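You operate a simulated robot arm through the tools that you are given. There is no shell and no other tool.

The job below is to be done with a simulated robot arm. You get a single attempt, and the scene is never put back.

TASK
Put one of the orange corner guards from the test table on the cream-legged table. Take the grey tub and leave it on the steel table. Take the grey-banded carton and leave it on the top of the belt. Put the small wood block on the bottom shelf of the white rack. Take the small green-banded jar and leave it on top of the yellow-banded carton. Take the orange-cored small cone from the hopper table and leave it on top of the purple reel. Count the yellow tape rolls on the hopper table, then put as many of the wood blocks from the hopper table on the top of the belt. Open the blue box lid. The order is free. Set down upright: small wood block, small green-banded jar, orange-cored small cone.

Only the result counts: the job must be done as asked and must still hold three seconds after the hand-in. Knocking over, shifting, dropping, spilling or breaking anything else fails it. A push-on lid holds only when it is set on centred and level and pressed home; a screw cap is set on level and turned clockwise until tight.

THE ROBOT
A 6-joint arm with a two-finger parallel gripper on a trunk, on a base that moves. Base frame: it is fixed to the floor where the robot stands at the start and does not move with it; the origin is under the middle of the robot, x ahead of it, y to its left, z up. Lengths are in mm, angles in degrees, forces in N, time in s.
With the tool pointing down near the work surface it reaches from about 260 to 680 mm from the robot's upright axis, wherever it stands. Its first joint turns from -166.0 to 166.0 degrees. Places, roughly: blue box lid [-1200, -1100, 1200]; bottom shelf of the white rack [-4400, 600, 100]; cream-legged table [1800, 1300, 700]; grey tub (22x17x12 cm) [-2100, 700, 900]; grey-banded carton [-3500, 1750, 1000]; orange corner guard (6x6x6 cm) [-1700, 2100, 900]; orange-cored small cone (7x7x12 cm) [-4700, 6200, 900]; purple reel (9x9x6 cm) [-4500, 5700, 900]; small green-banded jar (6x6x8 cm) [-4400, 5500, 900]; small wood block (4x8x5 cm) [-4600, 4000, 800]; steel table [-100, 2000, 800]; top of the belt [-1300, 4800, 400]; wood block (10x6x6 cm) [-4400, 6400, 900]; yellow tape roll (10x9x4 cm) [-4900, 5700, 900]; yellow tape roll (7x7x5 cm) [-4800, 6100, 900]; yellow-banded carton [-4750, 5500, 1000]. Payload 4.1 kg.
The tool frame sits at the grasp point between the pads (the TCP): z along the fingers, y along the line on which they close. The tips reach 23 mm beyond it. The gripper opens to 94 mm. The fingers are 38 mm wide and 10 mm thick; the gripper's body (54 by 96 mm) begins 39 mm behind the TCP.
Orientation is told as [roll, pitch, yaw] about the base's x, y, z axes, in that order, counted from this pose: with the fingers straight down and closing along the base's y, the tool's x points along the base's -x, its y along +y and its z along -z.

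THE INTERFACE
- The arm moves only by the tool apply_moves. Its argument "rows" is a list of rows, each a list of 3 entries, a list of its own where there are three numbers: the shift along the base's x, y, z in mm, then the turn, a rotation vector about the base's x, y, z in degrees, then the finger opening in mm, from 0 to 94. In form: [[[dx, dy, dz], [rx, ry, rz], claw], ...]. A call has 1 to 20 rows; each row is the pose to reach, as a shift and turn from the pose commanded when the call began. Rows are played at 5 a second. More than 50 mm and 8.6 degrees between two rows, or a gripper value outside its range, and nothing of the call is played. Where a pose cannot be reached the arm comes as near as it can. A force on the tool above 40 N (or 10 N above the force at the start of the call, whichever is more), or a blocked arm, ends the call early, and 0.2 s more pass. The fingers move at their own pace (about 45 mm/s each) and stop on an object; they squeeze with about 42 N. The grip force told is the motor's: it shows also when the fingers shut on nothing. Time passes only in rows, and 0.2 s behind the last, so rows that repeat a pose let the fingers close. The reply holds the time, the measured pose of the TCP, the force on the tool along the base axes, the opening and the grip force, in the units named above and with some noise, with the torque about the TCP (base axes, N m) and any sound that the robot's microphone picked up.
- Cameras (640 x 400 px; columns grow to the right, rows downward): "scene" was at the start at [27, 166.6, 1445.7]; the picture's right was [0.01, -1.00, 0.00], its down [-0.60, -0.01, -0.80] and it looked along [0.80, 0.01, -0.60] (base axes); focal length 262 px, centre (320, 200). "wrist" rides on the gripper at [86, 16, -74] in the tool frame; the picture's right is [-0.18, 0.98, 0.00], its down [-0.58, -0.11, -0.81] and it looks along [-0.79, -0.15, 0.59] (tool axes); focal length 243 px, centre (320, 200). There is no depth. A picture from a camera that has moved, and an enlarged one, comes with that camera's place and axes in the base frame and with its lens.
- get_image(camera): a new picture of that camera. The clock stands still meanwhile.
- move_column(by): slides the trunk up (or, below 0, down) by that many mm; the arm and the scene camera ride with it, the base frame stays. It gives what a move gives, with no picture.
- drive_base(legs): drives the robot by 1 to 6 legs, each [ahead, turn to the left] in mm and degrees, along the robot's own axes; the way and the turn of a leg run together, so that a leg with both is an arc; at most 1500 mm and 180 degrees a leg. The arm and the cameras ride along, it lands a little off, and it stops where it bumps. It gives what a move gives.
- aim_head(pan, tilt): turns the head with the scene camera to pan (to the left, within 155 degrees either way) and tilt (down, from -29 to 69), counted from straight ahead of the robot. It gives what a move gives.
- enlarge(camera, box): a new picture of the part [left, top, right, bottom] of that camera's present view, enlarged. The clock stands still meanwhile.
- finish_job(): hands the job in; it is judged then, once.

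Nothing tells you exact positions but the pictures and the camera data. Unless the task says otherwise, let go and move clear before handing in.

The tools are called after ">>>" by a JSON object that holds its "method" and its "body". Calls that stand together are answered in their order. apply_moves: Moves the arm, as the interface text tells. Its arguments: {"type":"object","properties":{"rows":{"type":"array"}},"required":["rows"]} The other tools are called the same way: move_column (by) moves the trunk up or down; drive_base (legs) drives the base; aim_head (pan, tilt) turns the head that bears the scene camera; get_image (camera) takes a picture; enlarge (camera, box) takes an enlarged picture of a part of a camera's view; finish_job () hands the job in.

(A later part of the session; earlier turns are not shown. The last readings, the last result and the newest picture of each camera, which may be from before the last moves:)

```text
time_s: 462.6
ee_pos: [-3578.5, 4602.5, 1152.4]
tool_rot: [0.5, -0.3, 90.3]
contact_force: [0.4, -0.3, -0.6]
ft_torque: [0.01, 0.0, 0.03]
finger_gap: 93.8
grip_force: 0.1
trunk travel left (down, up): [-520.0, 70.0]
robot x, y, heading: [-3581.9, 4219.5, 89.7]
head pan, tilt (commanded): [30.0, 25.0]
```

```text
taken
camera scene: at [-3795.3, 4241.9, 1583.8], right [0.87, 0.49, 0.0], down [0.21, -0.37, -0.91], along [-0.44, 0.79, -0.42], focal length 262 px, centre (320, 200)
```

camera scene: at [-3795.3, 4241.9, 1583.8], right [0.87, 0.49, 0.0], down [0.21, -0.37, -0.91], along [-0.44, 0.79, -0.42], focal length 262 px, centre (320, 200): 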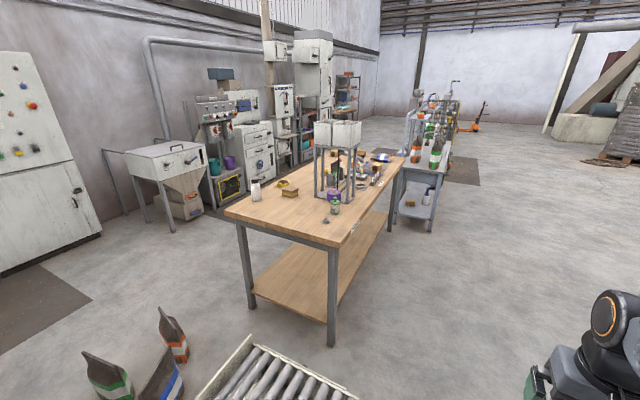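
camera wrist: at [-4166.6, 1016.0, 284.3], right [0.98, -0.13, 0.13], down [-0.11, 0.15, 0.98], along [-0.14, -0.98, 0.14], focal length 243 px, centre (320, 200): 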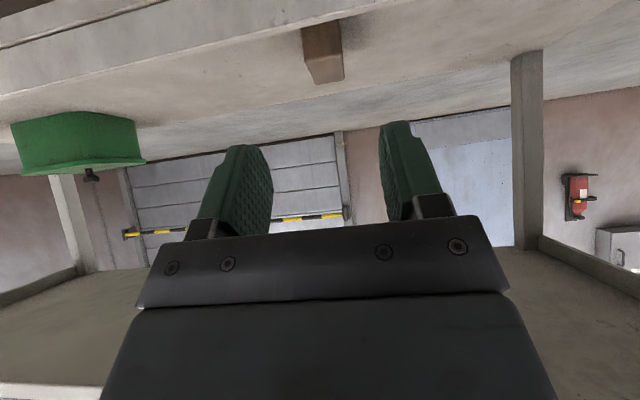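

The Hopper table is ahead: near corner at about (-4310, 5250), running north to y ≈ 7100. I'll zoom in on its contents.

>>> {"method": "enlarge", "body": {"camera": "scene", "box": [220, 110, 420, 235]}}

>>> {"method": "drive_base", "body": {"legs": [[1300, 0]]}}

>>> {"method": "aim_head", "body": {"pan": 70, "tilt": 30}}

>>> {"method": "get_image", "body": {"camera": "scene"}}

>>> {"method": "enlarge", "body": {"camera": "scene", "box": [200, 130, 480, 300]}}

```text
3.20 times, centred on (320, 172) of scene
camera zoom: at [-3795.3, 4241.9, 1583.8], right [0.87, 0.49, 0.0], down [0.21, -0.37, -0.91], along [-0.44, 0.79, -0.42], focal length 839 px, centre (320, 288)
```

zoom: 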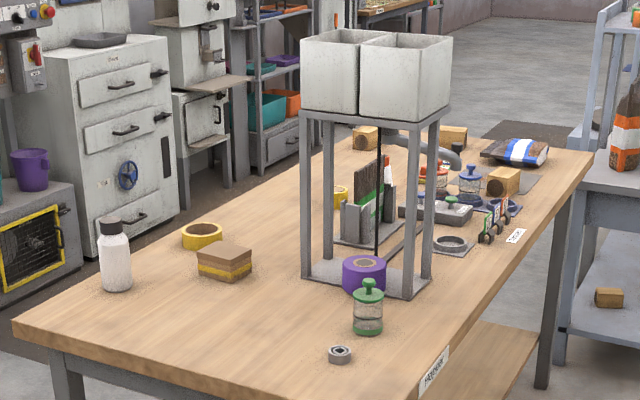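

```text
time_s: 469.2
ee_pos: [-3584.6, 5915.1, 1153.0]
tool_rot: [0.5, -0.3, 91.4]
contact_force: [0.2, 0.1, -0.1]
ft_torque: [-0.01, 0.01, 0.0]
finger_gap: 93.9
grip_force: 0.1
trunk travel left (down, up): [-520.0, 70.0]
robot x, y, heading: [-3585.3, 5530.9, 90.7]
head pan, tilt (commanded): [30.0, 25.0]
```

```text
time_s: 470.3
ee_pos: [-3584.7, 5914.4, 1153.4]
tool_rot: [0.4, -0.3, 91.4]
contact_force: [0.8, 0.4, -0.6]
ft_torque: [-0.01, -0.01, -0.02]
finger_gap: 93.9
grip_force: 0.1
trunk travel left (down, up): [-520.0, 70.0]
robot x, y, heading: [-3585.6, 5533.3, 90.5]
head pan, tilt (commanded): [70.0, 30.0]
```

```text
taken
camera scene: at [-3833.8, 5500.5, 1575.9], right [0.33, 0.94, 0.0], down [0.47, -0.17, -0.87], along [-0.82, 0.29, -0.5], focal length 262 px, centre (320, 200)
```

scene: 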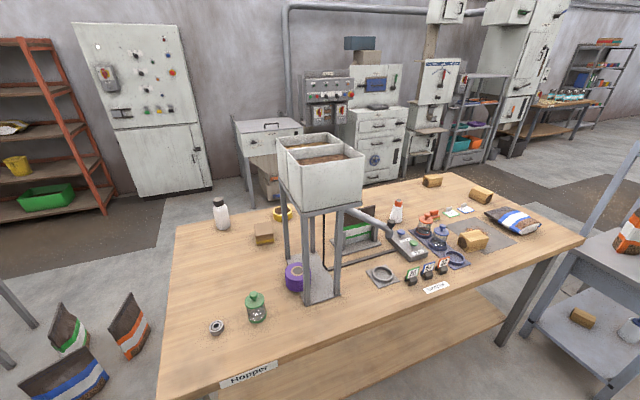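

```text
2.29 times, centred on (340, 215) of scene
camera zoom: at [-3833.8, 5500.5, 1575.9], right [0.33, 0.94, 0.0], down [0.47, -0.17, -0.87], along [-0.82, 0.29, -0.5], focal length 599 px, centre (274, 166)
```

zoom: 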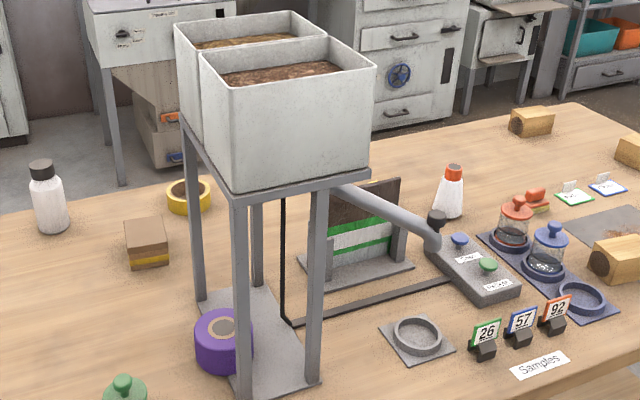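

I see the table in detail: the green-lidded jar, purple reel (between the south legs of the hopper frame), yellow-banded carton, white cone with orange top, wood blocks, and at least one yellow tape roll. I'll move closer from the east and look carefully to count the tape rolls.

>>> {"method": "drive_base", "body": {"legs": [[550, 0], [0, 89.5], [250, 0]]}}

>>> {"method": "aim_head", "body": {"pan": 0, "tilt": 35}}

>>> {"method": "get_image", "body": {"camera": "scene"}}

>>> {"method": "aim_head", "body": {"pan": -25, "tilt": 35}}

>>> {"method": "get_image", "body": {"camera": "scene"}}

```text
time_s: 478.7
ee_pos: [-4219.6, 6078.2, 1153.4]
tool_rot: [0.4, -0.3, -178.7]
contact_force: [-0.2, -0.5, -0.7]
ft_torque: [-0.04, -0.01, 0.01]
finger_gap: 94.1
grip_force: 0.1
trunk travel left (down, up): [-520.0, 70.0]
robot x, y, heading: [-3837.0, 6079.5, -179.6]
head pan, tilt (commanded): [70.0, 30.0]
```

```text
time_s: 480.1
ee_pos: [-4218.7, 6078.4, 1153.1]
tool_rot: [0.3, -0.3, -178.7]
contact_force: [-0.3, 0.1, -0.4]
ft_torque: [0.02, 0.0, 0.04]
finger_gap: 94.1
grip_force: 0.0
trunk travel left (down, up): [-520.0, 70.0]
robot x, y, heading: [-3841.0, 6079.9, -179.6]
head pan, tilt (commanded): [0.0, 35.0]
```

```text
taken
camera scene: at [-3864.3, 5911.9, 1568.1], right [-0.01, 1.0, 0.0], down [0.57, 0.0, -0.82], along [-0.82, -0.01, -0.57], focal length 262 px, centre (320, 200)
```

scene: 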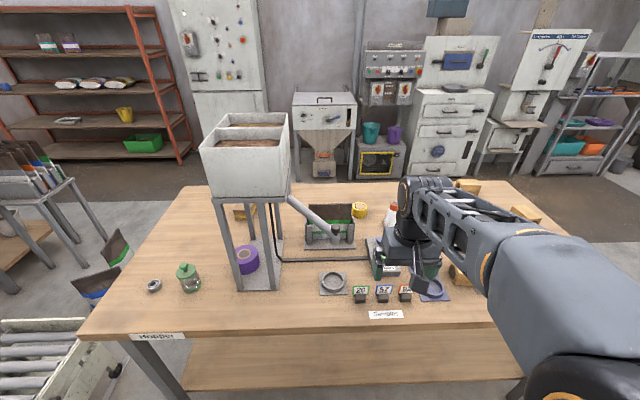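

```text
time_s: 481.0
ee_pos: [-4218.7, 6077.7, 1152.7]
tool_rot: [0.4, -0.3, -178.6]
contact_force: [0.2, -0.1, 0.3]
ft_torque: [0.01, 0.0, 0.01]
finger_gap: 94.1
grip_force: 0.0
trunk travel left (down, up): [-520.0, 70.0]
robot x, y, heading: [-3834.2, 6078.8, -179.5]
head pan, tilt (commanded): [-25.0, 35.0]
```

```text
taken
camera scene: at [-3856.3, 5949.1, 1568.1], right [0.42, 0.91, 0.0], down [0.52, -0.24, -0.82], along [-0.75, 0.34, -0.57], focal length 262 px, centre (320, 200)
```

scene: 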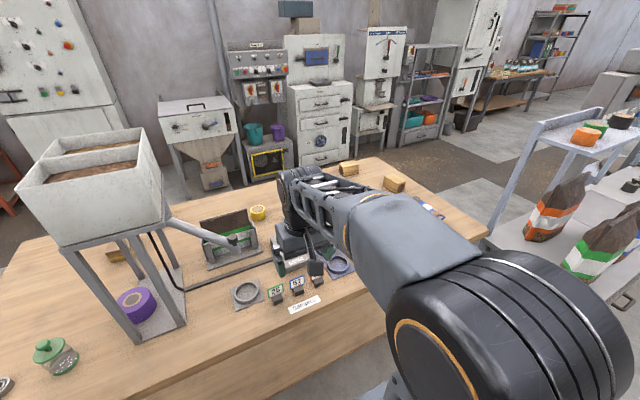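

One roll is visible behind the hopper tray; the arm hides part of the table. I'll swing the arm aside to the north to get an unobstructed view for counting.

>>> {"method": "apply_moves", "body": {"rows": [[[3, 47.9, 0], [0, 0, -7.2], 94], [[12, 95, 0], [0, 0, -14.4], 94], [[26.8, 140.6, 0], [0, 0, -21.6], 94], [[47.2, 184, 0], [0, 0, -28.8], 94], [[73, 224.5, 0], [0, 0, -36], 94], [[103.5, 261.5, 0], [0, 0, -43.2], 94], [[138.5, 294.3, 0], [0, 0, -50.4], 94], [[177.3, 322.5, 0], [0, 0, -57.6], 94], [[219.3, 345.6, 0], [0, 0, -64.8], 94], [[264, 363.3, 0], [0, 0, -72], 94], [[310.4, 375.2, 0], [0, 0, -79.2], 94], [[358, 381.2, 0], [0, 0, -86.4], 94]]}}

>>> {"method": "aim_head", "body": {"pan": -15, "tilt": 30}}

>>> {"method": "get_image", "body": {"camera": "scene"}}

>>> {"method": "enlarge", "body": {"camera": "scene", "box": [120, 150, 320, 280]}}

>>> {"method": "enlarge", "body": {"camera": "scene", "box": [300, 150, 500, 280]}}

```text
time_s: 483.6
ee_pos: [-3860.0, 6458.8, 1152.3]
tool_rot: [0.4, -0.4, 94.8]
contact_force: [-1.1, -0.1, 0.0]
ft_torque: [0.0, -0.01, -0.01]
finger_gap: 93.9
grip_force: 0.1
trunk travel left (down, up): [-520.0, 70.0]
robot x, y, heading: [-3836.3, 6075.3, -179.4]
head pan, tilt (commanded): [-25.0, 35.0]
```

```text
time_s: 484.3
ee_pos: [-3861.1, 6459.3, 1152.6]
tool_rot: [0.5, -0.3, 94.9]
contact_force: [0.6, 0.9, 0.2]
ft_torque: [-0.01, 0.03, 0.0]
finger_gap: 93.8
grip_force: 0.1
trunk travel left (down, up): [-520.0, 70.0]
robot x, y, heading: [-3834.9, 6081.7, -179.5]
head pan, tilt (commanded): [-15.0, 30.0]
```

```text
taken
camera scene: at [-3863.7, 5935.5, 1575.9], right [0.25, 0.97, 0.0], down [0.48, -0.13, -0.87], along [-0.84, 0.22, -0.5], focal length 262 px, centre (320, 200)
```

scene: 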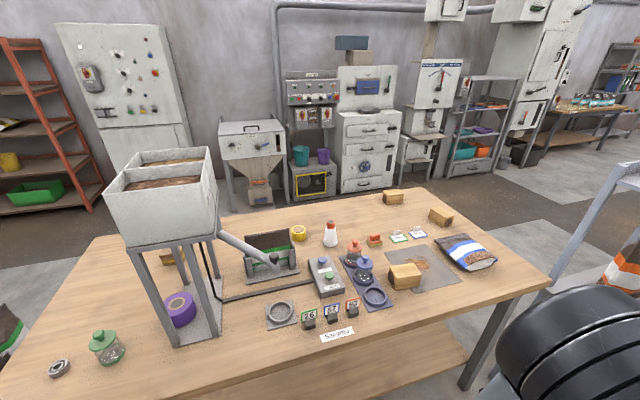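

```text
3.08 times, centred on (220, 215) of scene
camera zoom: at [-3863.7, 5935.5, 1575.9], right [0.25, 0.97, 0.0], down [0.48, -0.13, -0.87], along [-0.84, 0.22, -0.5], focal length 807 px, centre (628, 154)
```

zoom: 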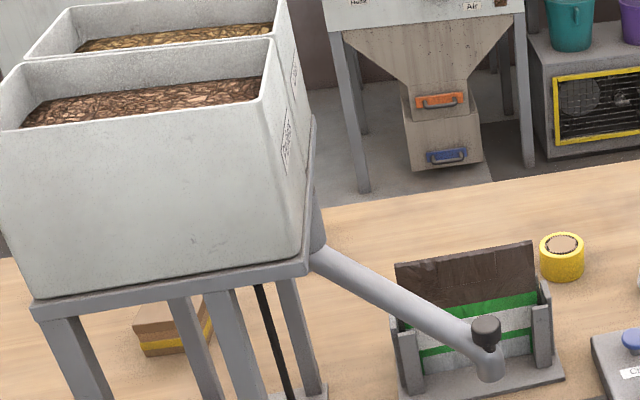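

```text
3.08 times, centred on (400, 215) of scene
camera zoom: at [-3863.7, 5935.5, 1575.9], right [0.25, 0.97, 0.0], down [0.48, -0.13, -0.87], along [-0.84, 0.22, -0.5], focal length 807 px, centre (74, 154)
```

zoom: 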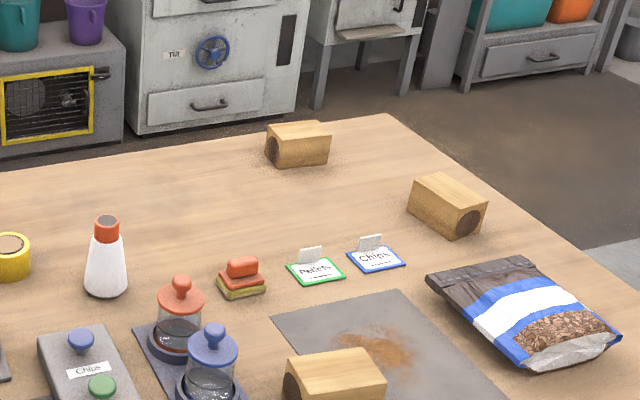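

I count two yellow tape rolls on the Hopper table: the flat one beside the carton and the small brown-cored one behind the hopper tray. So two wood blocks go on the belt. I'll zoom on the nearest wood block for measurement.

>>> {"method": "enlarge", "body": {"camera": "scene", "box": [340, 200, 520, 320]}}

>>> {"method": "aim_head", "body": {"pan": 20, "tilt": 35}}

>>> {"method": "get_image", "body": {"camera": "scene"}}

>>> {"method": "enlarge", "body": {"camera": "scene", "box": [180, 140, 400, 290]}}

```text
3.33 times, centred on (430, 260) of scene
camera zoom: at [-3863.7, 5935.5, 1575.9], right [0.25, 0.97, 0.0], down [0.48, -0.13, -0.87], along [-0.84, 0.22, -0.5], focal length 874 px, centre (-47, 0)
```

zoom: 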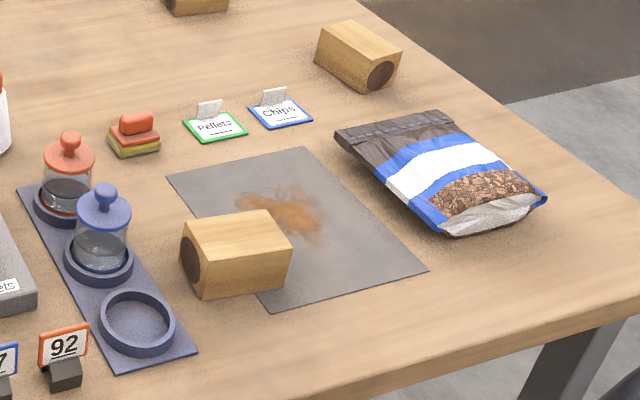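

```text
time_s: 485.3
ee_pos: [-3861.7, 6458.2, 1152.1]
tool_rot: [0.4, -0.3, 94.8]
contact_force: [0.6, 0.1, 0.6]
ft_torque: [-0.04, 0.03, 0.03]
finger_gap: 93.9
grip_force: 0.1
trunk travel left (down, up): [-520.0, 70.0]
robot x, y, heading: [-3837.5, 6082.9, -179.4]
head pan, tilt (commanded): [20.0, 35.0]
```

```text
taken
camera scene: at [-3858.7, 5882.0, 1568.1], right [-0.35, 0.94, 0.0], down [0.54, 0.2, -0.82], along [-0.77, -0.29, -0.57], focal length 262 px, centre (320, 200)
```

scene: 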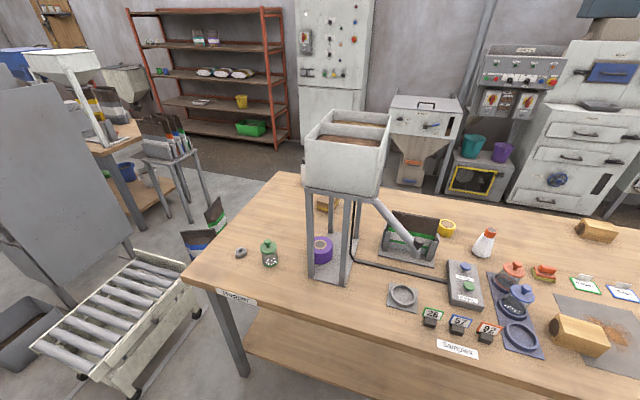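

```text
2.67 times, centred on (290, 215) of scene
camera zoom: at [-3858.7, 5882.0, 1568.1], right [-0.35, 0.94, 0.0], down [0.54, 0.2, -0.82], along [-0.77, -0.29, -0.57], focal length 699 px, centre (400, 160)
```

zoom: 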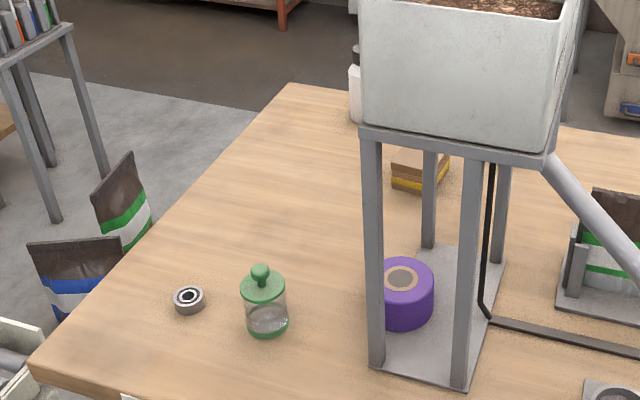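

Block C lies along y at x -4475…-4415, y 6340…6441, top z ≈ 900. I'll reposition so the robot stands parallel alongside the table (heading north), letting me slide along it; an S-curve brings me close to the edge.

>>> {"method": "drive_base", "body": {"legs": [[0, -90.5], [-700, 0], [400, 25], [400, -25]]}}

>>> {"method": "aim_head", "body": {"pan": 90, "tilt": 45}}

>>> {"method": "get_image", "body": {"camera": "scene"}}

```text
time_s: 497.3
ee_pos: [-3626.6, 6173.6, 1152.8]
tool_rot: [0.3, -0.3, 3.3]
contact_force: [0.7, 0.3, 1.1]
ft_torque: [-0.04, 0.03, -0.02]
finger_gap: 94.2
grip_force: 0.0
trunk travel left (down, up): [-520.0, 70.0]
robot x, y, heading: [-4009.4, 6163.0, 88.8]
head pan, tilt (commanded): [20.0, 35.0]
```

```text
time_s: 498.7
ee_pos: [-3627.6, 6173.1, 1151.7]
tool_rot: [0.3, -0.3, 3.3]
contact_force: [0.0, 0.7, 0.1]
ft_torque: [0.01, -0.04, 0.0]
finger_gap: 94.1
grip_force: 0.1
trunk travel left (down, up): [-520.0, 70.0]
robot x, y, heading: [-4007.1, 6161.6, 88.9]
head pan, tilt (commanded): [90.0, 45.0]
```

```text
taken
camera scene: at [-4257.1, 6104.8, 1553.3], right [0.02, 1.0, 0.0], down [0.71, -0.01, -0.71], along [-0.71, 0.01, -0.71], focal length 262 px, centre (320, 200)
```

scene: 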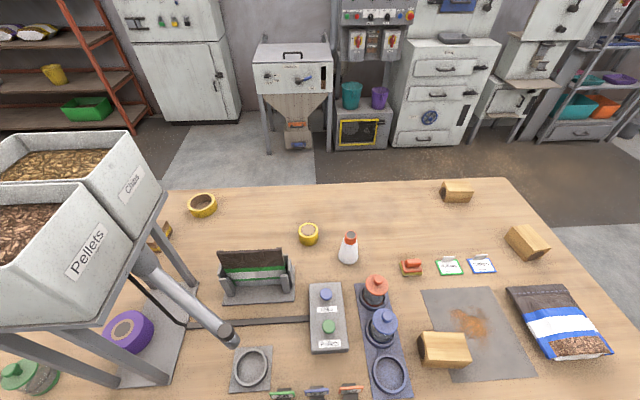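

Now I have a clear overhead view: exactly two yellow tape rolls. Table height triangulates to z ≈ 846 and wood block C to about (-4434, 6388). I'll swing the arm round (via north) to the west side over the table.

>>> {"method": "apply_moves", "body": {"rows": [[[-4.4, 47, 0], [0, 0, 7.1], 94], [[-14.5, 93.1, 0], [0, 0, 14.2], 94], [[-30.2, 137.6, 0], [0, 0, 21.3], 94], [[-51.2, 179.8, 0], [0, 0, 28.4], 94], [[-77.3, 219.1, 0], [0, 0, 35.5], 94], [[-108.1, 254.9, 0], [0, 0, 42.6], 94], [[-143.1, 286.6, 0], [0, 0, 49.7], 94], [[-181.7, 313.7, 0], [0, 0, 56.8], 94], [[-223.3, 335.8, 0], [0, 0, 63.9], 94], [[-267.4, 352.7, 0], [0, 0, 71], 94], [[-313.2, 363.9, 0], [0, 0, 78.1], 94], [[-360.1, 369.4, 0], [0, 0, 85.2], 94], [[-407.2, 369.1, 0], [0, 0, 92.3], 94]]}}

>>> {"method": "apply_moves", "body": {"rows": [[[-46.8, -6.2, 0], [0, 0, 7.1], 94], [[-92.5, -18.1, 0], [0, 0, 14.2], 94], [[-136.3, -35.5, 0], [0, 0, 21.3], 94], [[-177.6, -58.2, 0], [0, 0, 28.4], 94], [[-215.8, -85.9, 0], [0, 0, 35.5], 94], [[-250.4, -118.1, 0], [0, 0, 42.6], 94], [[-280.6, -154.3, 0], [0, 0, 49.7], 94], [[-306.2, -193.9, 0], [0, 0, 56.8], 94], [[-326.7, -236.5, 0], [0, 0, 63.9], 94], [[-341.7, -281.1, 0], [0, 0, 71], 94], [[-351.2, -327.4, 0], [0, 0, 78.1], 94], [[-354.8, -374.4, 0], [0, 0, 85.2], 94]]}}

>>> {"method": "get_image", "body": {"camera": "wrist"}}

```text
time_s: 501.5
ee_pos: [-4036.2, 6543.0, 1152.2]
tool_rot: [0.4, -0.3, 95.8]
contact_force: [-1.0, -0.8, 0.2]
ft_torque: [0.0, 0.0, 0.0]
finger_gap: 94.2
grip_force: 0.0
trunk travel left (down, up): [-520.0, 70.0]
robot x, y, heading: [-4011.3, 6156.0, 89.0]
head pan, tilt (commanded): [90.0, 45.0]
```

```text
time_s: 504.1
ee_pos: [-4389.4, 6168.2, 1151.8]
tool_rot: [0.4, -0.4, -179.0]
contact_force: [0.2, 0.1, -1.2]
ft_torque: [0.02, 0.0, 0.0]
finger_gap: 94.1
grip_force: 0.1
trunk travel left (down, up): [-520.0, 70.0]
robot x, y, heading: [-4007.0, 6161.7, 89.0]
head pan, tilt (commanded): [90.0, 45.0]
```

```text
taken
camera wrist: at [-4302.6, 6152.7, 1225.7], right [-0.17, -0.99, 0.01], down [-0.58, 0.1, 0.81], along [-0.8, 0.13, -0.59], focal length 243 px, centre (320, 200)
```

wrist: 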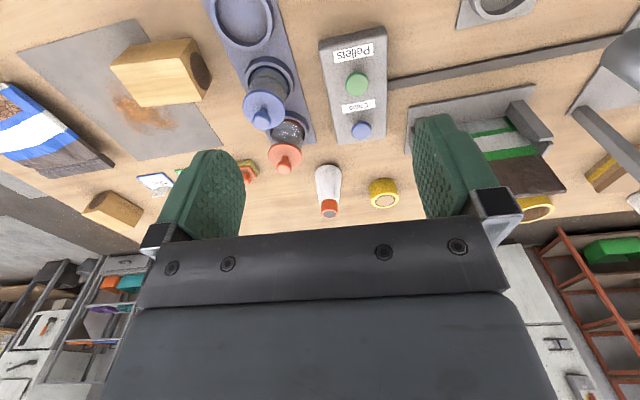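

Good view of everything. I'll move above wood block C while turning the fingers to close along x, keeping the wrist camera on the free north side.

>>> {"method": "apply_moves", "body": {"rows": [[[-4, 20, 0], [0, 0, 8.1], 94], [[-8, 40, 0], [0, 0, 16.2], 94], [[-12, 60, 0], [0, 0, 24.3], 94], [[-16, 80, -10], [0, 0, 32.4], 94], [[-20, 100, -20], [0, 0, 40.5], 94], [[-24, 120, -30], [0, 0, 48.6], 94], [[-28, 140, -40], [0, 0, 56.7], 94], [[-32, 160, -50], [0, 0, 64.8], 94], [[-36, 180, -60], [0, 0, 72.9], 94], [[-40, 200, -70], [0, 0, 81], 94], [[-45, 220, -80], [0, 0, 89], 94], [[-45, 220, -80], [0, 0, 89], 94]]}}

>>> {"method": "get_image", "body": {"camera": "wrist"}}

>>> {"method": "get_image", "body": {"camera": "scene"}}

```text
time_s: 506.7
ee_pos: [-4435.5, 6388.9, 1072.0]
tool_rot: [0.5, -0.3, -90.1]
contact_force: [-0.3, 0.4, -0.2]
ft_torque: [0.01, 0.04, -0.02]
finger_gap: 93.9
grip_force: 0.0
trunk travel left (down, up): [-520.0, 70.0]
robot x, y, heading: [-4006.7, 6161.7, 89.0]
head pan, tilt (commanded): [90.0, 45.0]
```

```text
taken
camera wrist: at [-4419.8, 6474.8, 1145.0], right [0.98, -0.19, 0.01], down [-0.12, -0.58, 0.81], along [-0.15, -0.8, -0.59], focal length 243 px, centre (320, 200)
```

wrist: 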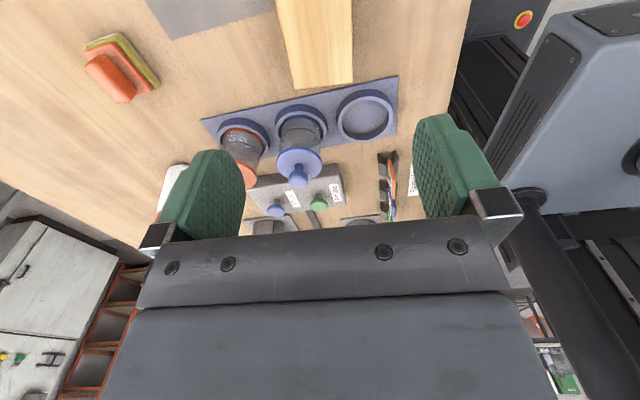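

```text
taken
camera scene: at [-4257.4, 6104.9, 1553.2], right [0.02, 1.0, 0.0], down [0.71, -0.01, -0.71], along [-0.71, 0.01, -0.71], focal length 262 px, centre (320, 200)
```

scene: 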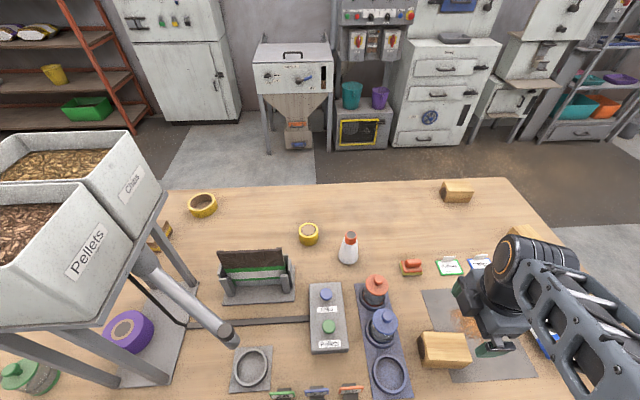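

The block is turned about 6° and sits under the gripper. I'll align and descend around it.

>>> {"method": "apply_moves", "body": {"rows": [[[0, 1, -40], [0.1, 0.2, -2], 94], [[0, 1, -80], [0.2, 0.4, -4], 94], [[0, 1, -120], [0.3, 0.5, -6], 94], [[0, 1, -150], [0.3, 0.5, -6], 94]]}}

>>> {"method": "get_image", "body": {"camera": "wrist"}}

```text
time_s: 507.7
ee_pos: [-4435.4, 6390.4, 921.3]
tool_rot: [-0.1, -0.2, -96.2]
contact_force: [-0.9, -0.4, -0.8]
ft_torque: [-0.02, -0.01, 0.0]
finger_gap: 94.4
grip_force: 0.1
trunk travel left (down, up): [-520.0, 70.0]
robot x, y, heading: [-4009.8, 6164.8, 88.9]
head pan, tilt (commanded): [90.0, 45.0]
```

```text
taken
camera wrist: at [-4409.7, 6472.7, 995.5], right [0.96, -0.29, 0.0], down [-0.17, -0.57, 0.81], along [-0.23, -0.77, -0.59], focal length 243 px, centre (320, 200)
```

wrist: 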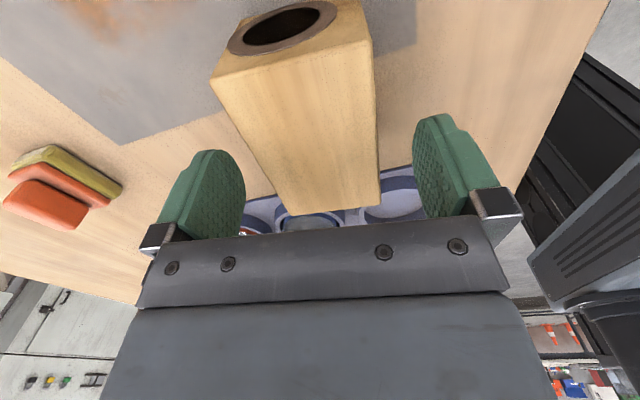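

Well centred. Descending to grip height and closing.

>>> {"method": "apply_moves", "body": {"rows": [[[-1, 0, -20], [0, 0, 0], 94], [[-1, 0, -38], [0, 0, 0], 94], [[-1, 0, -42], [0, 0, 0], 94], [[-1, 0, -42], [0, 0, 0], 70], [[-1, 0, -42], [0, 0, 0], 45], [[-1, 0, -42], [0, 0, 0], 45], [[-1, 0, -42], [0, 0, 0], 45]]}}

>>> {"method": "apply_moves", "body": {"rows": [[[0, 0, 15], [0, 0, 0], 45], [[0, 0, 55], [0, 0, 0], 45], [[0, 0, 100], [0, 0, 0], 45], [[0, 0, 145], [0, 0, 0], 45], [[10, -10, 190], [0, 0, 0], 45], [[20, -30, 230], [0, 0, 0], 45], [[30, -60, 255], [0, 0, 0], 45]]}}

>>> {"method": "get_image", "body": {"camera": "wrist"}}

```text
time_s: 509.3
ee_pos: [-4434.3, 6389.5, 880.0]
tool_rot: [-0.1, -0.1, -96.2]
contact_force: [0.2, 1.0, 0.5]
ft_torque: [-0.02, -0.04, 0.04]
finger_gap: 59.7
grip_force: 42.2
trunk travel left (down, up): [-520.0, 70.0]
robot x, y, heading: [-4011.5, 6164.6, 88.9]
head pan, tilt (commanded): [90.0, 45.0]
```

```text
time_s: 510.9
ee_pos: [-4405.4, 6329.9, 1136.4]
tool_rot: [-0.1, -0.1, -96.2]
contact_force: [-0.8, -0.9, -0.5]
ft_torque: [0.03, 0.0, 0.0]
finger_gap: 59.5
grip_force: 41.7
trunk travel left (down, up): [-520.0, 70.0]
robot x, y, heading: [-4010.1, 6162.6, 88.9]
head pan, tilt (commanded): [90.0, 45.0]
```

```text
taken
camera wrist: at [-4380.6, 6412.1, 1209.2], right [0.96, -0.29, 0.0], down [-0.17, -0.57, 0.81], along [-0.23, -0.77, -0.59], focal length 243 px, centre (320, 200)
```

wrist: 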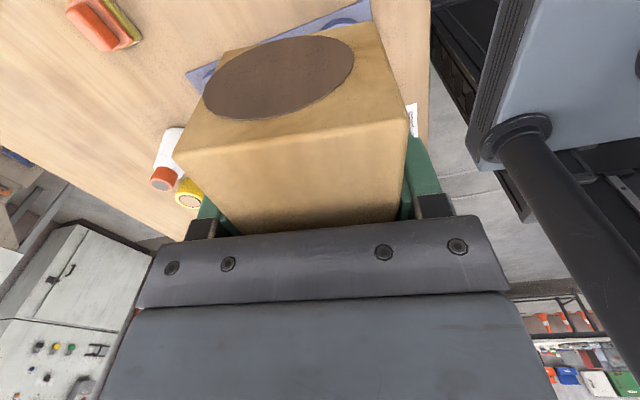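

Block C is gripped and lifted. I'll swing the arm to the robot's front, retrace the S-curve, and drive to the west end of the belt.

>>> {"method": "apply_moves", "body": {"rows": [[[23.6, 39.7, 0], [0, 0, -6.1], 45], [[51, 75.7, 0], [0, 0, -12.2], 45], [[81.7, 108.2, 0], [0, 0, -18.3], 45], [[115.4, 137, 0], [0, 0, -24.4], 45], [[151.7, 161.8, 0], [0, 0, -30.5], 45], [[190, 182.3, 0], [0, 0, -36.6], 45], [[230, 198.5, 0], [0, 0, -42.7], 45], [[271, 210.1, 0], [0, 0, -48.8], 45], [[312.6, 217.3, 0], [0, 0, -54.9], 45], [[354.3, 219.9, 0], [0, 0, -61], 45], [[395, 218, 0], [0, 0, -67], 45]]}}

>>> {"method": "drive_base", "body": {"legs": [[-400, 25], [-400, -25], [0, -89], [300, 0], [0, -90], [640, 0]]}}

>>> {"method": "drive_base", "body": {"legs": [[0, 90]]}}

>>> {"method": "aim_head", "body": {"pan": 0, "tilt": 35}}

>>> {"method": "get_image", "body": {"camera": "scene"}}

```text
time_s: 513.3
ee_pos: [-4008.6, 6547.5, 1135.1]
tool_rot: [-0.1, -0.1, -163.4]
contact_force: [-0.6, -0.4, -2.3]
ft_torque: [-0.01, 0.03, 0.0]
finger_gap: 59.7
grip_force: 41.3
trunk travel left (down, up): [-520.0, 70.0]
robot x, y, heading: [-4007.2, 6163.2, 89.1]
head pan, tilt (commanded): [90.0, 45.0]
```

```text
time_s: 530.3
ee_pos: [-3548.8, 4359.2, 1135.2]
tool_rot: [-0.1, -0.1, 17.8]
contact_force: [-0.5, 0.5, -1.8]
ft_torque: [0.0, -0.01, 0.01]
finger_gap: 59.5
grip_force: 41.5
trunk travel left (down, up): [-520.0, 70.0]
robot x, y, heading: [-3560.0, 4746.4, -90.5]
head pan, tilt (commanded): [90.0, 45.0]
```

```text
time_s: 534.5
ee_pos: [-3172.9, 4754.4, 1134.6]
tool_rot: [-0.2, -0.1, 108.1]
contact_force: [0.3, 0.0, -1.0]
ft_torque: [0.01, 0.01, 0.01]
finger_gap: 59.8
grip_force: 42.4
trunk travel left (down, up): [-520.0, 70.0]
robot x, y, heading: [-3554.0, 4743.4, -0.2]
head pan, tilt (commanded): [90.0, 45.0]
```

```text
time_s: 536.1
ee_pos: [-3171.3, 4754.7, 1134.6]
tool_rot: [-0.2, -0.1, 108.1]
contact_force: [0.1, -0.3, -1.4]
ft_torque: [-0.01, 0.02, 0.01]
finger_gap: 59.9
grip_force: 42.3
trunk travel left (down, up): [-520.0, 70.0]
robot x, y, heading: [-3559.7, 4743.2, -0.1]
head pan, tilt (commanded): [0.0, 35.0]
```

```text
taken
camera scene: at [-3529.6, 4909.3, 1568.1], right [0.0, -1.0, 0.0], down [-0.57, 0.0, -0.82], along [0.82, 0.0, -0.57], focal length 262 px, centre (320, 200)
```

scene: 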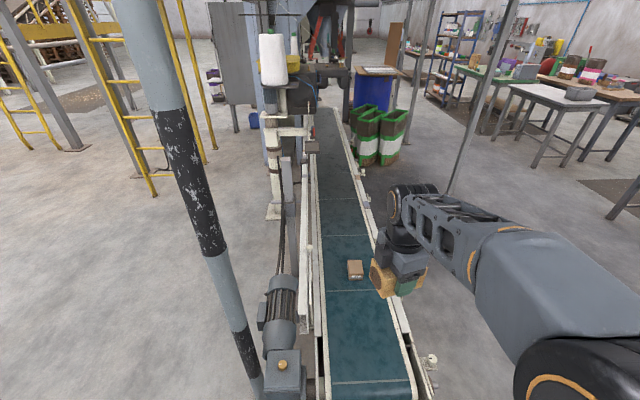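

The belt lies straight ahead, centre y ≈ 4728. I'll lower the trunk, reach out over the belt and set the block down at about x = -2990.

>>> {"method": "move_column", "body": {"by": -400}}

>>> {"method": "apply_moves", "body": {"rows": [[[40, -6, 0], [0, 0, -3], 45], [[80, -12, 0], [0, 0, -6], 45], [[120, -18, -10], [0, 0, -9], 45], [[160, -24, -30], [0, 0, -12], 45], [[185, -26, -65], [0, 0, -15], 45], [[185, -26, -110], [0, 0, -18], 45], [[185, -26, -155], [0, 0, -18], 45], [[185, -26, -200], [0, 0, -18], 45], [[185, -26, -225], [0, 0, -18], 45]]}}

>>> {"method": "get_image", "body": {"camera": "scene"}}

>>> {"method": "get_image", "body": {"camera": "wrist"}}

```text
time_s: 540.0
ee_pos: [-3171.4, 4755.3, 734.0]
tool_rot: [0.0, -0.2, 108.1]
contact_force: [-0.1, 0.1, -2.7]
ft_torque: [0.0, -0.03, -0.03]
finger_gap: 59.9
grip_force: 42.0
trunk travel left (down, up): [-120.0, 470.0]
robot x, y, heading: [-3558.6, 4743.5, -0.1]
head pan, tilt (commanded): [0.0, 35.0]
```

```text
time_s: 542.0
ee_pos: [-2986.4, 4728.6, 509.3]
tool_rot: [-0.2, -0.2, 90.1]
contact_force: [0.2, 0.6, -0.8]
ft_torque: [0.0, -0.01, -0.01]
finger_gap: 59.9
grip_force: 42.1
trunk travel left (down, up): [-120.0, 470.0]
robot x, y, heading: [-3556.2, 4745.7, -0.1]
head pan, tilt (commanded): [0.0, 35.0]
```

```text
taken
camera scene: at [-3529.7, 4909.3, 1168.1], right [0.0, -1.0, 0.0], down [-0.57, 0.0, -0.82], along [0.82, 0.0, -0.57], focal length 262 px, centre (320, 200)
```

scene: 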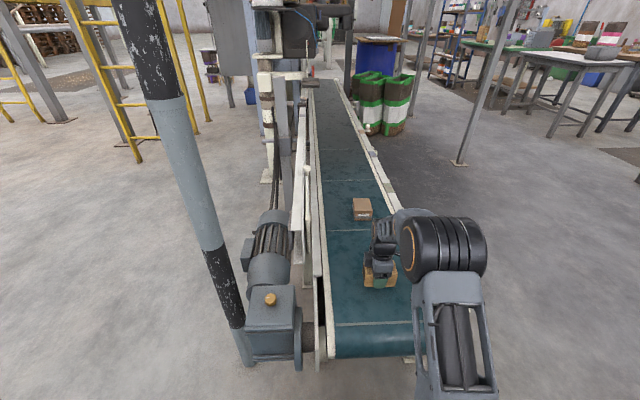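

```text
taken
camera wrist: at [-3003.5, 4640.8, 583.7], right [-0.98, 0.18, 0.0], down [0.11, 0.58, 0.81], along [0.15, 0.79, -0.59], focal length 243 px, centre (320, 200)
```

wrist: 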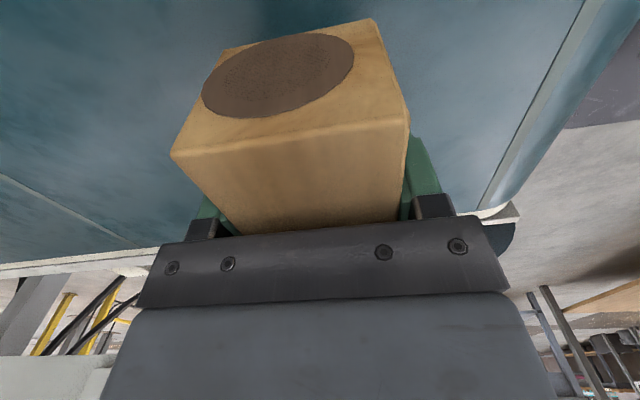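

Just above the belt. Lowering to contact.

>>> {"method": "apply_moves", "body": {"rows": [[[0, 0, -7], [0, 0, 0], 45], [[0, 0, -14], [0, 0, 0], 45], [[0, 0, -20], [0, 0, 0], 45]]}}

>>> {"method": "apply_moves", "body": {"rows": [[[0, 0, -3], [0, 0, 0], 45], [[0, 0, -6], [0, 0, 0], 45]]}}

```text
time_s: 542.8
ee_pos: [-2986.8, 4729.7, 488.9]
tool_rot: [-0.1, -0.1, 90.1]
contact_force: [0.6, -0.4, -1.4]
ft_torque: [0.03, 0.01, 0.01]
finger_gap: 59.7
grip_force: 42.0
trunk travel left (down, up): [-120.0, 470.0]
robot x, y, heading: [-3560.9, 4744.9, 0.2]
head pan, tilt (commanded): [0.0, 35.0]
```

```text
time_s: 543.4
ee_pos: [-2987.3, 4729.6, 482.2]
tool_rot: [-0.1, 0.0, 90.1]
contact_force: [0.2, 0.7, -0.8]
ft_torque: [0.0, -0.01, 0.0]
finger_gap: 59.7
grip_force: 41.3
trunk travel left (down, up): [-120.0, 470.0]
robot x, y, heading: [-3558.7, 4746.5, -0.1]
head pan, tilt (commanded): [0.0, 35.0]
```

>>> {"method": "apply_moves", "body": {"rows": [[[0, 0, -3], [0, 0, 0], 45], [[0, 0, -6], [0, 0, 0], 45]]}}

>>> {"method": "apply_moves", "body": {"rows": [[[0, 0, -2], [0, 0, 0], 45], [[0, 0, -4], [0, 0, 0], 45]]}}

```text
time_s: 544.0
ee_pos: [-2988.3, 4728.7, 479.1]
tool_rot: [-0.3, -0.1, 90.0]
contact_force: [-4.4, 0.5, 16.1]
ft_torque: [-0.17, 0.68, 0.0]
finger_gap: 59.8
grip_force: 42.5
trunk travel left (down, up): [-120.0, 470.0]
robot x, y, heading: [-3559.5, 4745.8, 0.1]
head pan, tilt (commanded): [0.0, 35.0]
```

```text
time_s: 544.5
ee_pos: [-2986.5, 4729.2, 479.3]
tool_rot: [-0.4, -0.1, 90.1]
contact_force: [-10.6, 1.3, 22.7]
ft_torque: [0.05, 1.09, -0.07]
finger_gap: 59.9
grip_force: 42.2
trunk travel left (down, up): [-120.0, 470.0]
robot x, y, heading: [-3560.9, 4742.1, -0.3]
head pan, tilt (commanded): [0.0, 35.0]
stopped in row 2: the force on the tool passed its limit at 40 N (the readings are from after the stop); the commanded pose is now the measured one
```

Contact at z ≈ 479. Releasing and rising.

>>> {"method": "apply_moves", "body": {"rows": [[[0, 0, 2], [0, 0, 0], 60], [[0, 0, 2], [0, 0, 0], 75], [[0, 0, 2], [0, 0, 0], 94], [[0, 0, 2], [0, 0, 0], 94]]}}

>>> {"method": "apply_moves", "body": {"rows": [[[0, 0, 25], [0, 0, 0], 94], [[0, 0, 65], [0, 0, 0], 94], [[0, 0, 110], [0, 0, 0], 94], [[0, 0, 155], [0, 0, 0], 94], [[-30, 0, 190], [0, 0, 0], 94], [[-75, 0, 205], [0, 0, 0], 94], [[-120, 10, 215], [0, 0, 0], 94], [[-165, 15, 220], [0, 0, 0], 94]]}}

>>> {"method": "get_image", "body": {"camera": "scene"}}

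```text
time_s: 545.5
ee_pos: [-2986.1, 4729.7, 478.4]
tool_rot: [-0.4, -0.1, 90.1]
contact_force: [-1.0, 0.3, -0.2]
ft_torque: [0.01, -0.04, -0.02]
finger_gap: 93.7
grip_force: 0.1
trunk travel left (down, up): [-120.0, 470.0]
robot x, y, heading: [-3556.5, 4743.9, -0.2]
head pan, tilt (commanded): [0.0, 35.0]
```

```text
time_s: 547.3
ee_pos: [-3150.2, 4744.4, 698.9]
tool_rot: [-0.3, -0.2, 90.1]
contact_force: [0.0, 0.6, -0.8]
ft_torque: [0.0, 0.01, 0.01]
finger_gap: 94.2
grip_force: 0.0
trunk travel left (down, up): [-120.0, 470.0]
robot x, y, heading: [-3558.9, 4744.1, -0.1]
head pan, tilt (commanded): [0.0, 35.0]
```

```text
taken
camera scene: at [-3529.3, 4909.2, 1168.1], right [0.0, -1.0, 0.0], down [-0.57, 0.0, -0.82], along [0.82, 0.0, -0.57], focal length 262 px, centre (320, 200)
```

scene: 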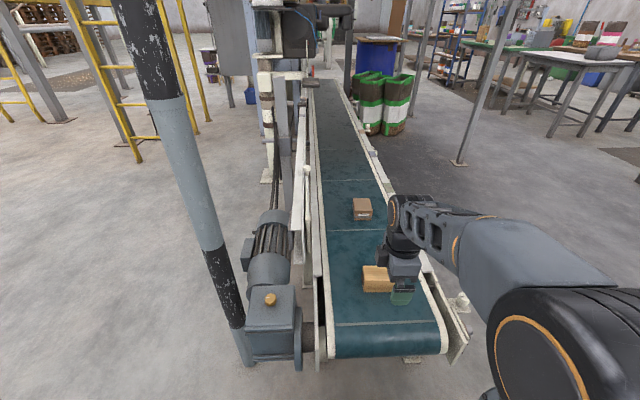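

Block C is on the belt. Now back to the Hopper table for a second block: raise the trunk and drive alongside again, further north.

>>> {"method": "move_column", "body": {"by": 400}}

>>> {"method": "drive_base", "body": {"legs": [[0, 90], [560, 0], [0, 45], [390, 0], [0, -45]]}}

>>> {"method": "drive_base", "body": {"legs": [[400, 25], [400, -25]]}}

>>> {"method": "aim_head", "body": {"pan": 60, "tilt": 40}}

>>> {"method": "get_image", "body": {"camera": "scene"}}

>>> {"method": "aim_head", "body": {"pan": 0, "tilt": 40}}

>>> {"method": "get_image", "body": {"camera": "scene"}}

```text
time_s: 551.1
ee_pos: [-3150.5, 4743.8, 1097.6]
tool_rot: [-0.3, -0.2, 90.1]
contact_force: [-0.3, -0.8, -0.1]
ft_torque: [0.03, -0.02, -0.01]
finger_gap: 93.9
grip_force: 0.1
trunk travel left (down, up): [-520.0, 70.0]
robot x, y, heading: [-3557.2, 4742.8, -0.1]
head pan, tilt (commanded): [0.0, 35.0]
```

```text
time_s: 564.3
ee_pos: [-3824.8, 5990.9, 1098.9]
tool_rot: [-0.4, -0.1, 179.9]
contact_force: [-0.2, 0.4, 0.2]
ft_torque: [0.0, -0.02, 0.01]
finger_gap: 93.9
grip_force: 0.1
trunk travel left (down, up): [-520.0, 70.0]
robot x, y, heading: [-3825.0, 5584.1, 89.7]
head pan, tilt (commanded): [0.0, 35.0]
```

```text
time_s: 568.9
ee_pos: [-3981.1, 6768.2, 1098.7]
tool_rot: [-0.3, 0.0, 179.2]
contact_force: [0.0, 0.6, -0.3]
ft_torque: [0.02, 0.02, -0.02]
finger_gap: 94.3
grip_force: 0.1
trunk travel left (down, up): [-520.0, 70.0]
robot x, y, heading: [-3989.0, 6358.6, 89.2]
head pan, tilt (commanded): [0.0, 35.0]
```

```text
time_s: 570.2
ee_pos: [-3979.8, 6767.1, 1099.4]
tool_rot: [-0.3, -0.1, 179.2]
contact_force: [0.1, -0.1, 0.0]
ft_torque: [0.0, 0.03, 0.03]
finger_gap: 93.8
grip_force: 0.0
trunk travel left (down, up): [-520.0, 70.0]
robot x, y, heading: [-3986.3, 6360.7, 89.2]
head pan, tilt (commanded): [60.0, 40.0]
```

```text
taken
camera scene: at [-4227.3, 6345.1, 1560.5], right [0.51, 0.86, 0.0], down [0.55, -0.33, -0.77], along [-0.66, 0.39, -0.64], focal length 262 px, centre (320, 200)
```

scene: 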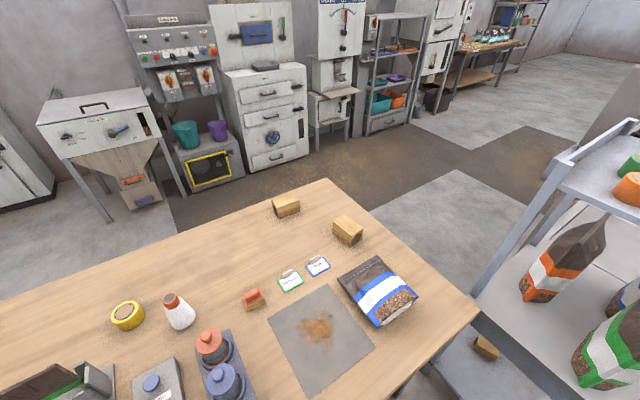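

```text
time_s: 571.5
ee_pos: [-3979.5, 6767.9, 1099.0]
tool_rot: [-0.3, -0.2, 179.2]
contact_force: [-1.6, -0.1, -0.3]
ft_torque: [0.02, 0.02, 0.01]
finger_gap: 94.2
grip_force: 0.0
trunk travel left (down, up): [-520.0, 70.0]
robot x, y, heading: [-3987.1, 6359.8, 89.0]
head pan, tilt (commanded): [0.0, 40.0]
```

```text
taken
camera scene: at [-4153.1, 6386.4, 1560.5], right [1.0, -0.01, 0.0], down [-0.01, -0.64, -0.77], along [0.01, 0.77, -0.64], focal length 262 px, centre (320, 200)
```

scene: 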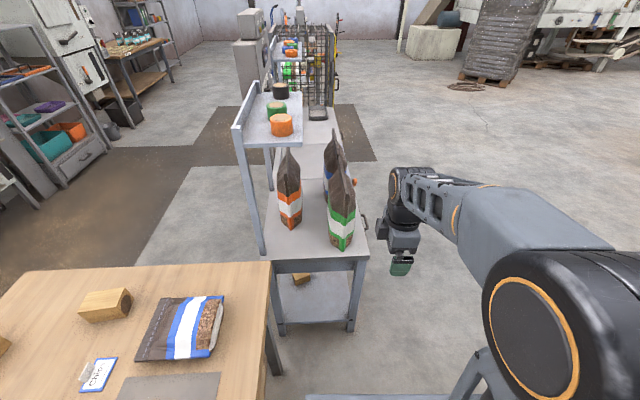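

Block B lies along x at about (-4732, 6763), beyond the bag. I'll swing the arm to the west while turning the wrist half a turn (so the camera ends up on the upper side), then slide north.

>>> {"method": "apply_moves", "body": {"rows": [[[-27, -1, 0], [0, 0, 7.53], 94], [[-54, -3, 0], [0, 0, 15.06], 94], [[-80, -8, 0], [0, 0, 22.6], 94], [[-107, -14, 0], [0, 0, 30.1], 94], [[-132, -22, 0], [0, 0, 37.7], 94], [[-157, -32, 0], [0, 0, 45.2], 94], [[-182, -43, 0], [0, 0, 52.7], 94], [[-206, -55, 0], [0, 0, 60.2], 94], [[-229, -69, 0], [0, 0, 67.8], 94], [[-250, -85, 0], [0, 0, 75.3], 94], [[-271, -102, 0], [0, 0, 82.8], 94], [[-291, -120, 0], [0, 0, 90.4], 94], [[-291, -120, 0], [0, 0, 90.4], 94]]}}

>>> {"method": "apply_moves", "body": {"rows": [[[-19, -19, 0], [0, 0, 7.53], 94], [[-36, -40, 0], [0, 0, 15.06], 94], [[-51, -62, 0], [0, 0, 22.6], 94], [[-65, -85, 0], [0, 0, 30.1], 94], [[-77, -109, 0], [0, 0, 37.7], 94], [[-88, -133, 0], [0, 0, 45.2], 94], [[-97, -158, 0], [0, 0, 52.7], 94], [[-104, -184, 0], [0, 0, 60.2], 94], [[-109, -210, 0], [0, 0, 67.8], 94], [[-114, -236, 0], [0, 0, 75.3], 94], [[-115, -263, 0], [0, 0, 82.8], 94], [[-116, -289, 0], [0, 0, 90.4], 94], [[-116, -289, 0], [0, 0, 90.4], 94]]}}

>>> {"method": "drive_base", "body": {"legs": [[270, 0]]}}

>>> {"method": "get_image", "body": {"camera": "wrist"}}

>>> {"method": "aim_head", "body": {"pan": 75, "tilt": 45}}

>>> {"method": "get_image", "body": {"camera": "scene"}}

```text
time_s: 574.3
ee_pos: [-4272.9, 6646.5, 1096.5]
tool_rot: [-0.3, -0.1, -90.3]
contact_force: [-0.4, 0.7, -0.3]
ft_torque: [0.01, 0.02, -0.02]
finger_gap: 93.6
grip_force: 0.1
trunk travel left (down, up): [-520.0, 70.0]
robot x, y, heading: [-3985.8, 6360.8, 88.9]
head pan, tilt (commanded): [0.0, 40.0]
```

```text
time_s: 577.1
ee_pos: [-4385.9, 6357.3, 1098.9]
tool_rot: [-0.3, 0.0, 0.1]
contact_force: [-0.5, 0.4, -1.0]
ft_torque: [0.0, 0.0, 0.01]
finger_gap: 93.9
grip_force: 0.0
trunk travel left (down, up): [-520.0, 70.0]
robot x, y, heading: [-3985.4, 6360.8, 89.2]
head pan, tilt (commanded): [0.0, 40.0]
```

```text
time_s: 579.0
ee_pos: [-4384.1, 6626.1, 1098.3]
tool_rot: [-0.5, 0.0, 0.1]
contact_force: [-0.7, -0.4, -0.1]
ft_torque: [-0.02, 0.0, -0.01]
finger_gap: 94.1
grip_force: 0.1
trunk travel left (down, up): [-520.0, 70.0]
robot x, y, heading: [-3977.7, 6626.7, 89.3]
head pan, tilt (commanded): [0.0, 40.0]
```

```text
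taken
camera wrist: at [-4470.8, 6641.3, 1172.5], right [0.18, 0.98, -0.01], down [0.58, -0.1, 0.81], along [0.79, -0.15, -0.59], focal length 243 px, centre (320, 200)
```

wrist: 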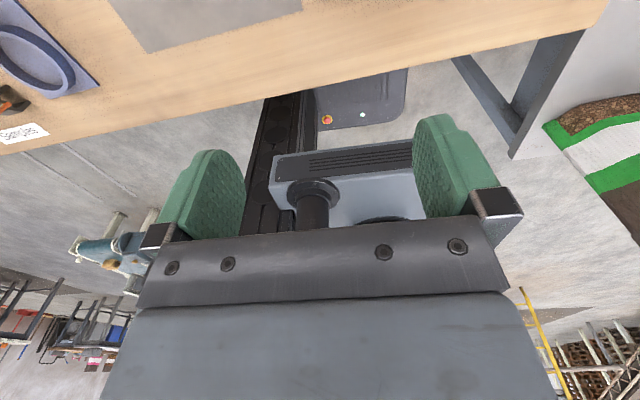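

```text
time_s: 580.5
ee_pos: [-4382.8, 6626.0, 1098.1]
tool_rot: [-0.4, -0.1, 0.1]
contact_force: [-0.6, 0.3, -0.5]
ft_torque: [0.01, -0.01, 0.03]
finger_gap: 94.1
grip_force: 0.2
trunk travel left (down, up): [-520.0, 70.0]
robot x, y, heading: [-3984.2, 6628.3, 88.8]
head pan, tilt (commanded): [75.0, 45.0]
```

```text
taken
camera scene: at [-4228.7, 6591.0, 1553.2], right [0.27, 0.96, 0.0], down [0.68, -0.19, -0.71], along [-0.68, 0.19, -0.71], focal length 262 px, centre (320, 200)
```

scene: 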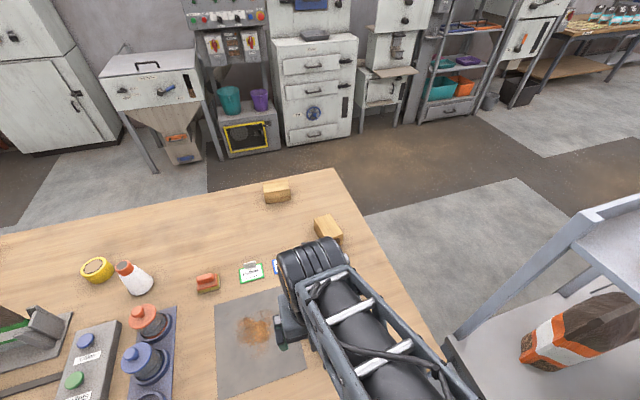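

>>> {"method": "enlarge", "body": {"camera": "scene", "box": [240, 160, 400, 260]}}

```text
4.00 times, centred on (320, 210) of scene
camera zoom: at [-4228.7, 6591.0, 1553.2], right [0.27, 0.96, 0.0], down [0.68, -0.19, -0.71], along [-0.68, 0.19, -0.71], focal length 1049 px, centre (320, 160)
```

zoom: 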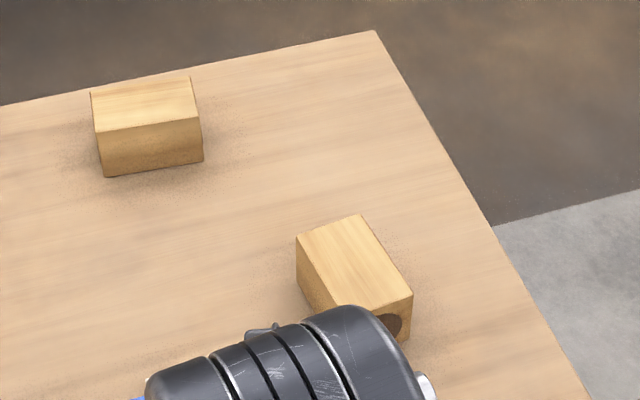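

Block B's centre is (-4730, 6764), its long axis tilted ~8° from x. I'll bring the tool to a 45° pitched pre-grasp above it.

>>> {"method": "apply_moves", "body": {"rows": [[[-29.6, 19.1, -5], [-0.38, 5.6, 0.9], 94], [[-59.2, 38.2, -10], [-0.75, 11.2, 1.8], 94], [[-88.8, 57.3, -20], [-1.13, 16.8, 2.7], 94], [[-118.4, 76.4, -35], [-1.5, 22.4, 3.6], 94], [[-148, 95.5, -50], [-1.9, 28, 4.5], 94], [[-177.6, 114.6, -70], [-2.3, 33.7, 5.5], 94], [[-207.2, 133.7, -90], [-2.6, 39.3, 6.4], 94], [[-237, 153, -108], [-3.02, 44.9, 7.29], 94], [[-237, 153, -108], [-3.02, 44.9, 7.29], 94], [[-237, 153, -108], [-3.02, 44.9, 7.29], 94]]}}

>>> {"method": "get_image", "body": {"camera": "wrist"}}

>>> {"method": "get_image", "body": {"camera": "scene"}}

```text
time_s: 582.6
ee_pos: [-4621.5, 6780.5, 990.3]
tool_rot: [-1.7, 45.2, 6.1]
contact_force: [0.6, 1.8, -1.5]
ft_torque: [-0.02, 0.05, 0.05]
finger_gap: 93.6
grip_force: 0.2
out of reach, approached as far as the arm can: row 1, 2, 3, 4, 5, 6, 7, 8
trunk travel left (down, up): [-520.0, 70.0]
robot x, y, heading: [-3985.1, 6627.9, 89.5]
head pan, tilt (commanded): [75.0, 45.0]
```

```text
taken
camera wrist: at [-4632.3, 6795.8, 1103.9], right [0.0, 0.99, -0.15], down [0.99, 0.02, 0.16], along [0.16, -0.15, -0.98], focal length 243 px, centre (320, 200)
```

wrist: 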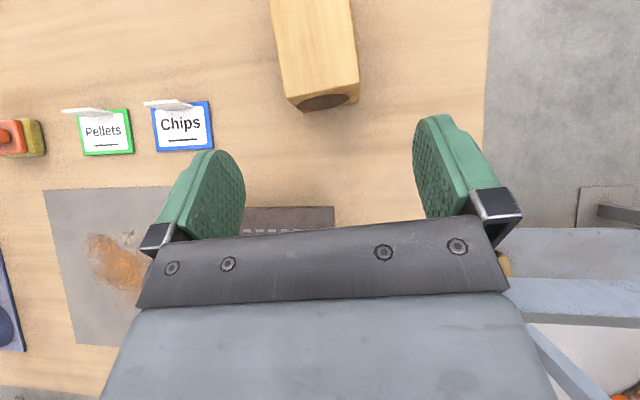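

```text
taken
camera scene: at [-4228.7, 6591.1, 1553.2], right [0.27, 0.96, 0.0], down [0.68, -0.19, -0.71], along [-0.68, 0.19, -0.71], focal length 262 px, centre (320, 200)
```

scene: 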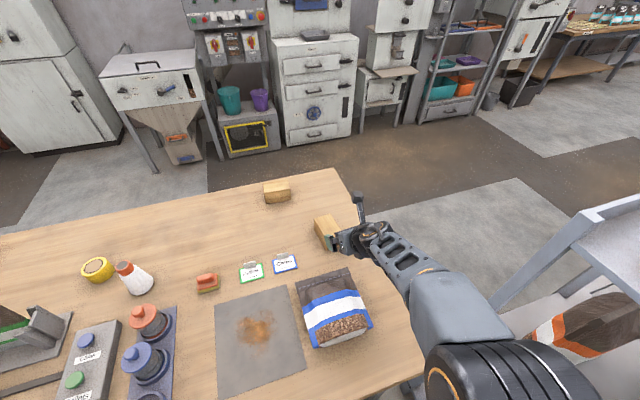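

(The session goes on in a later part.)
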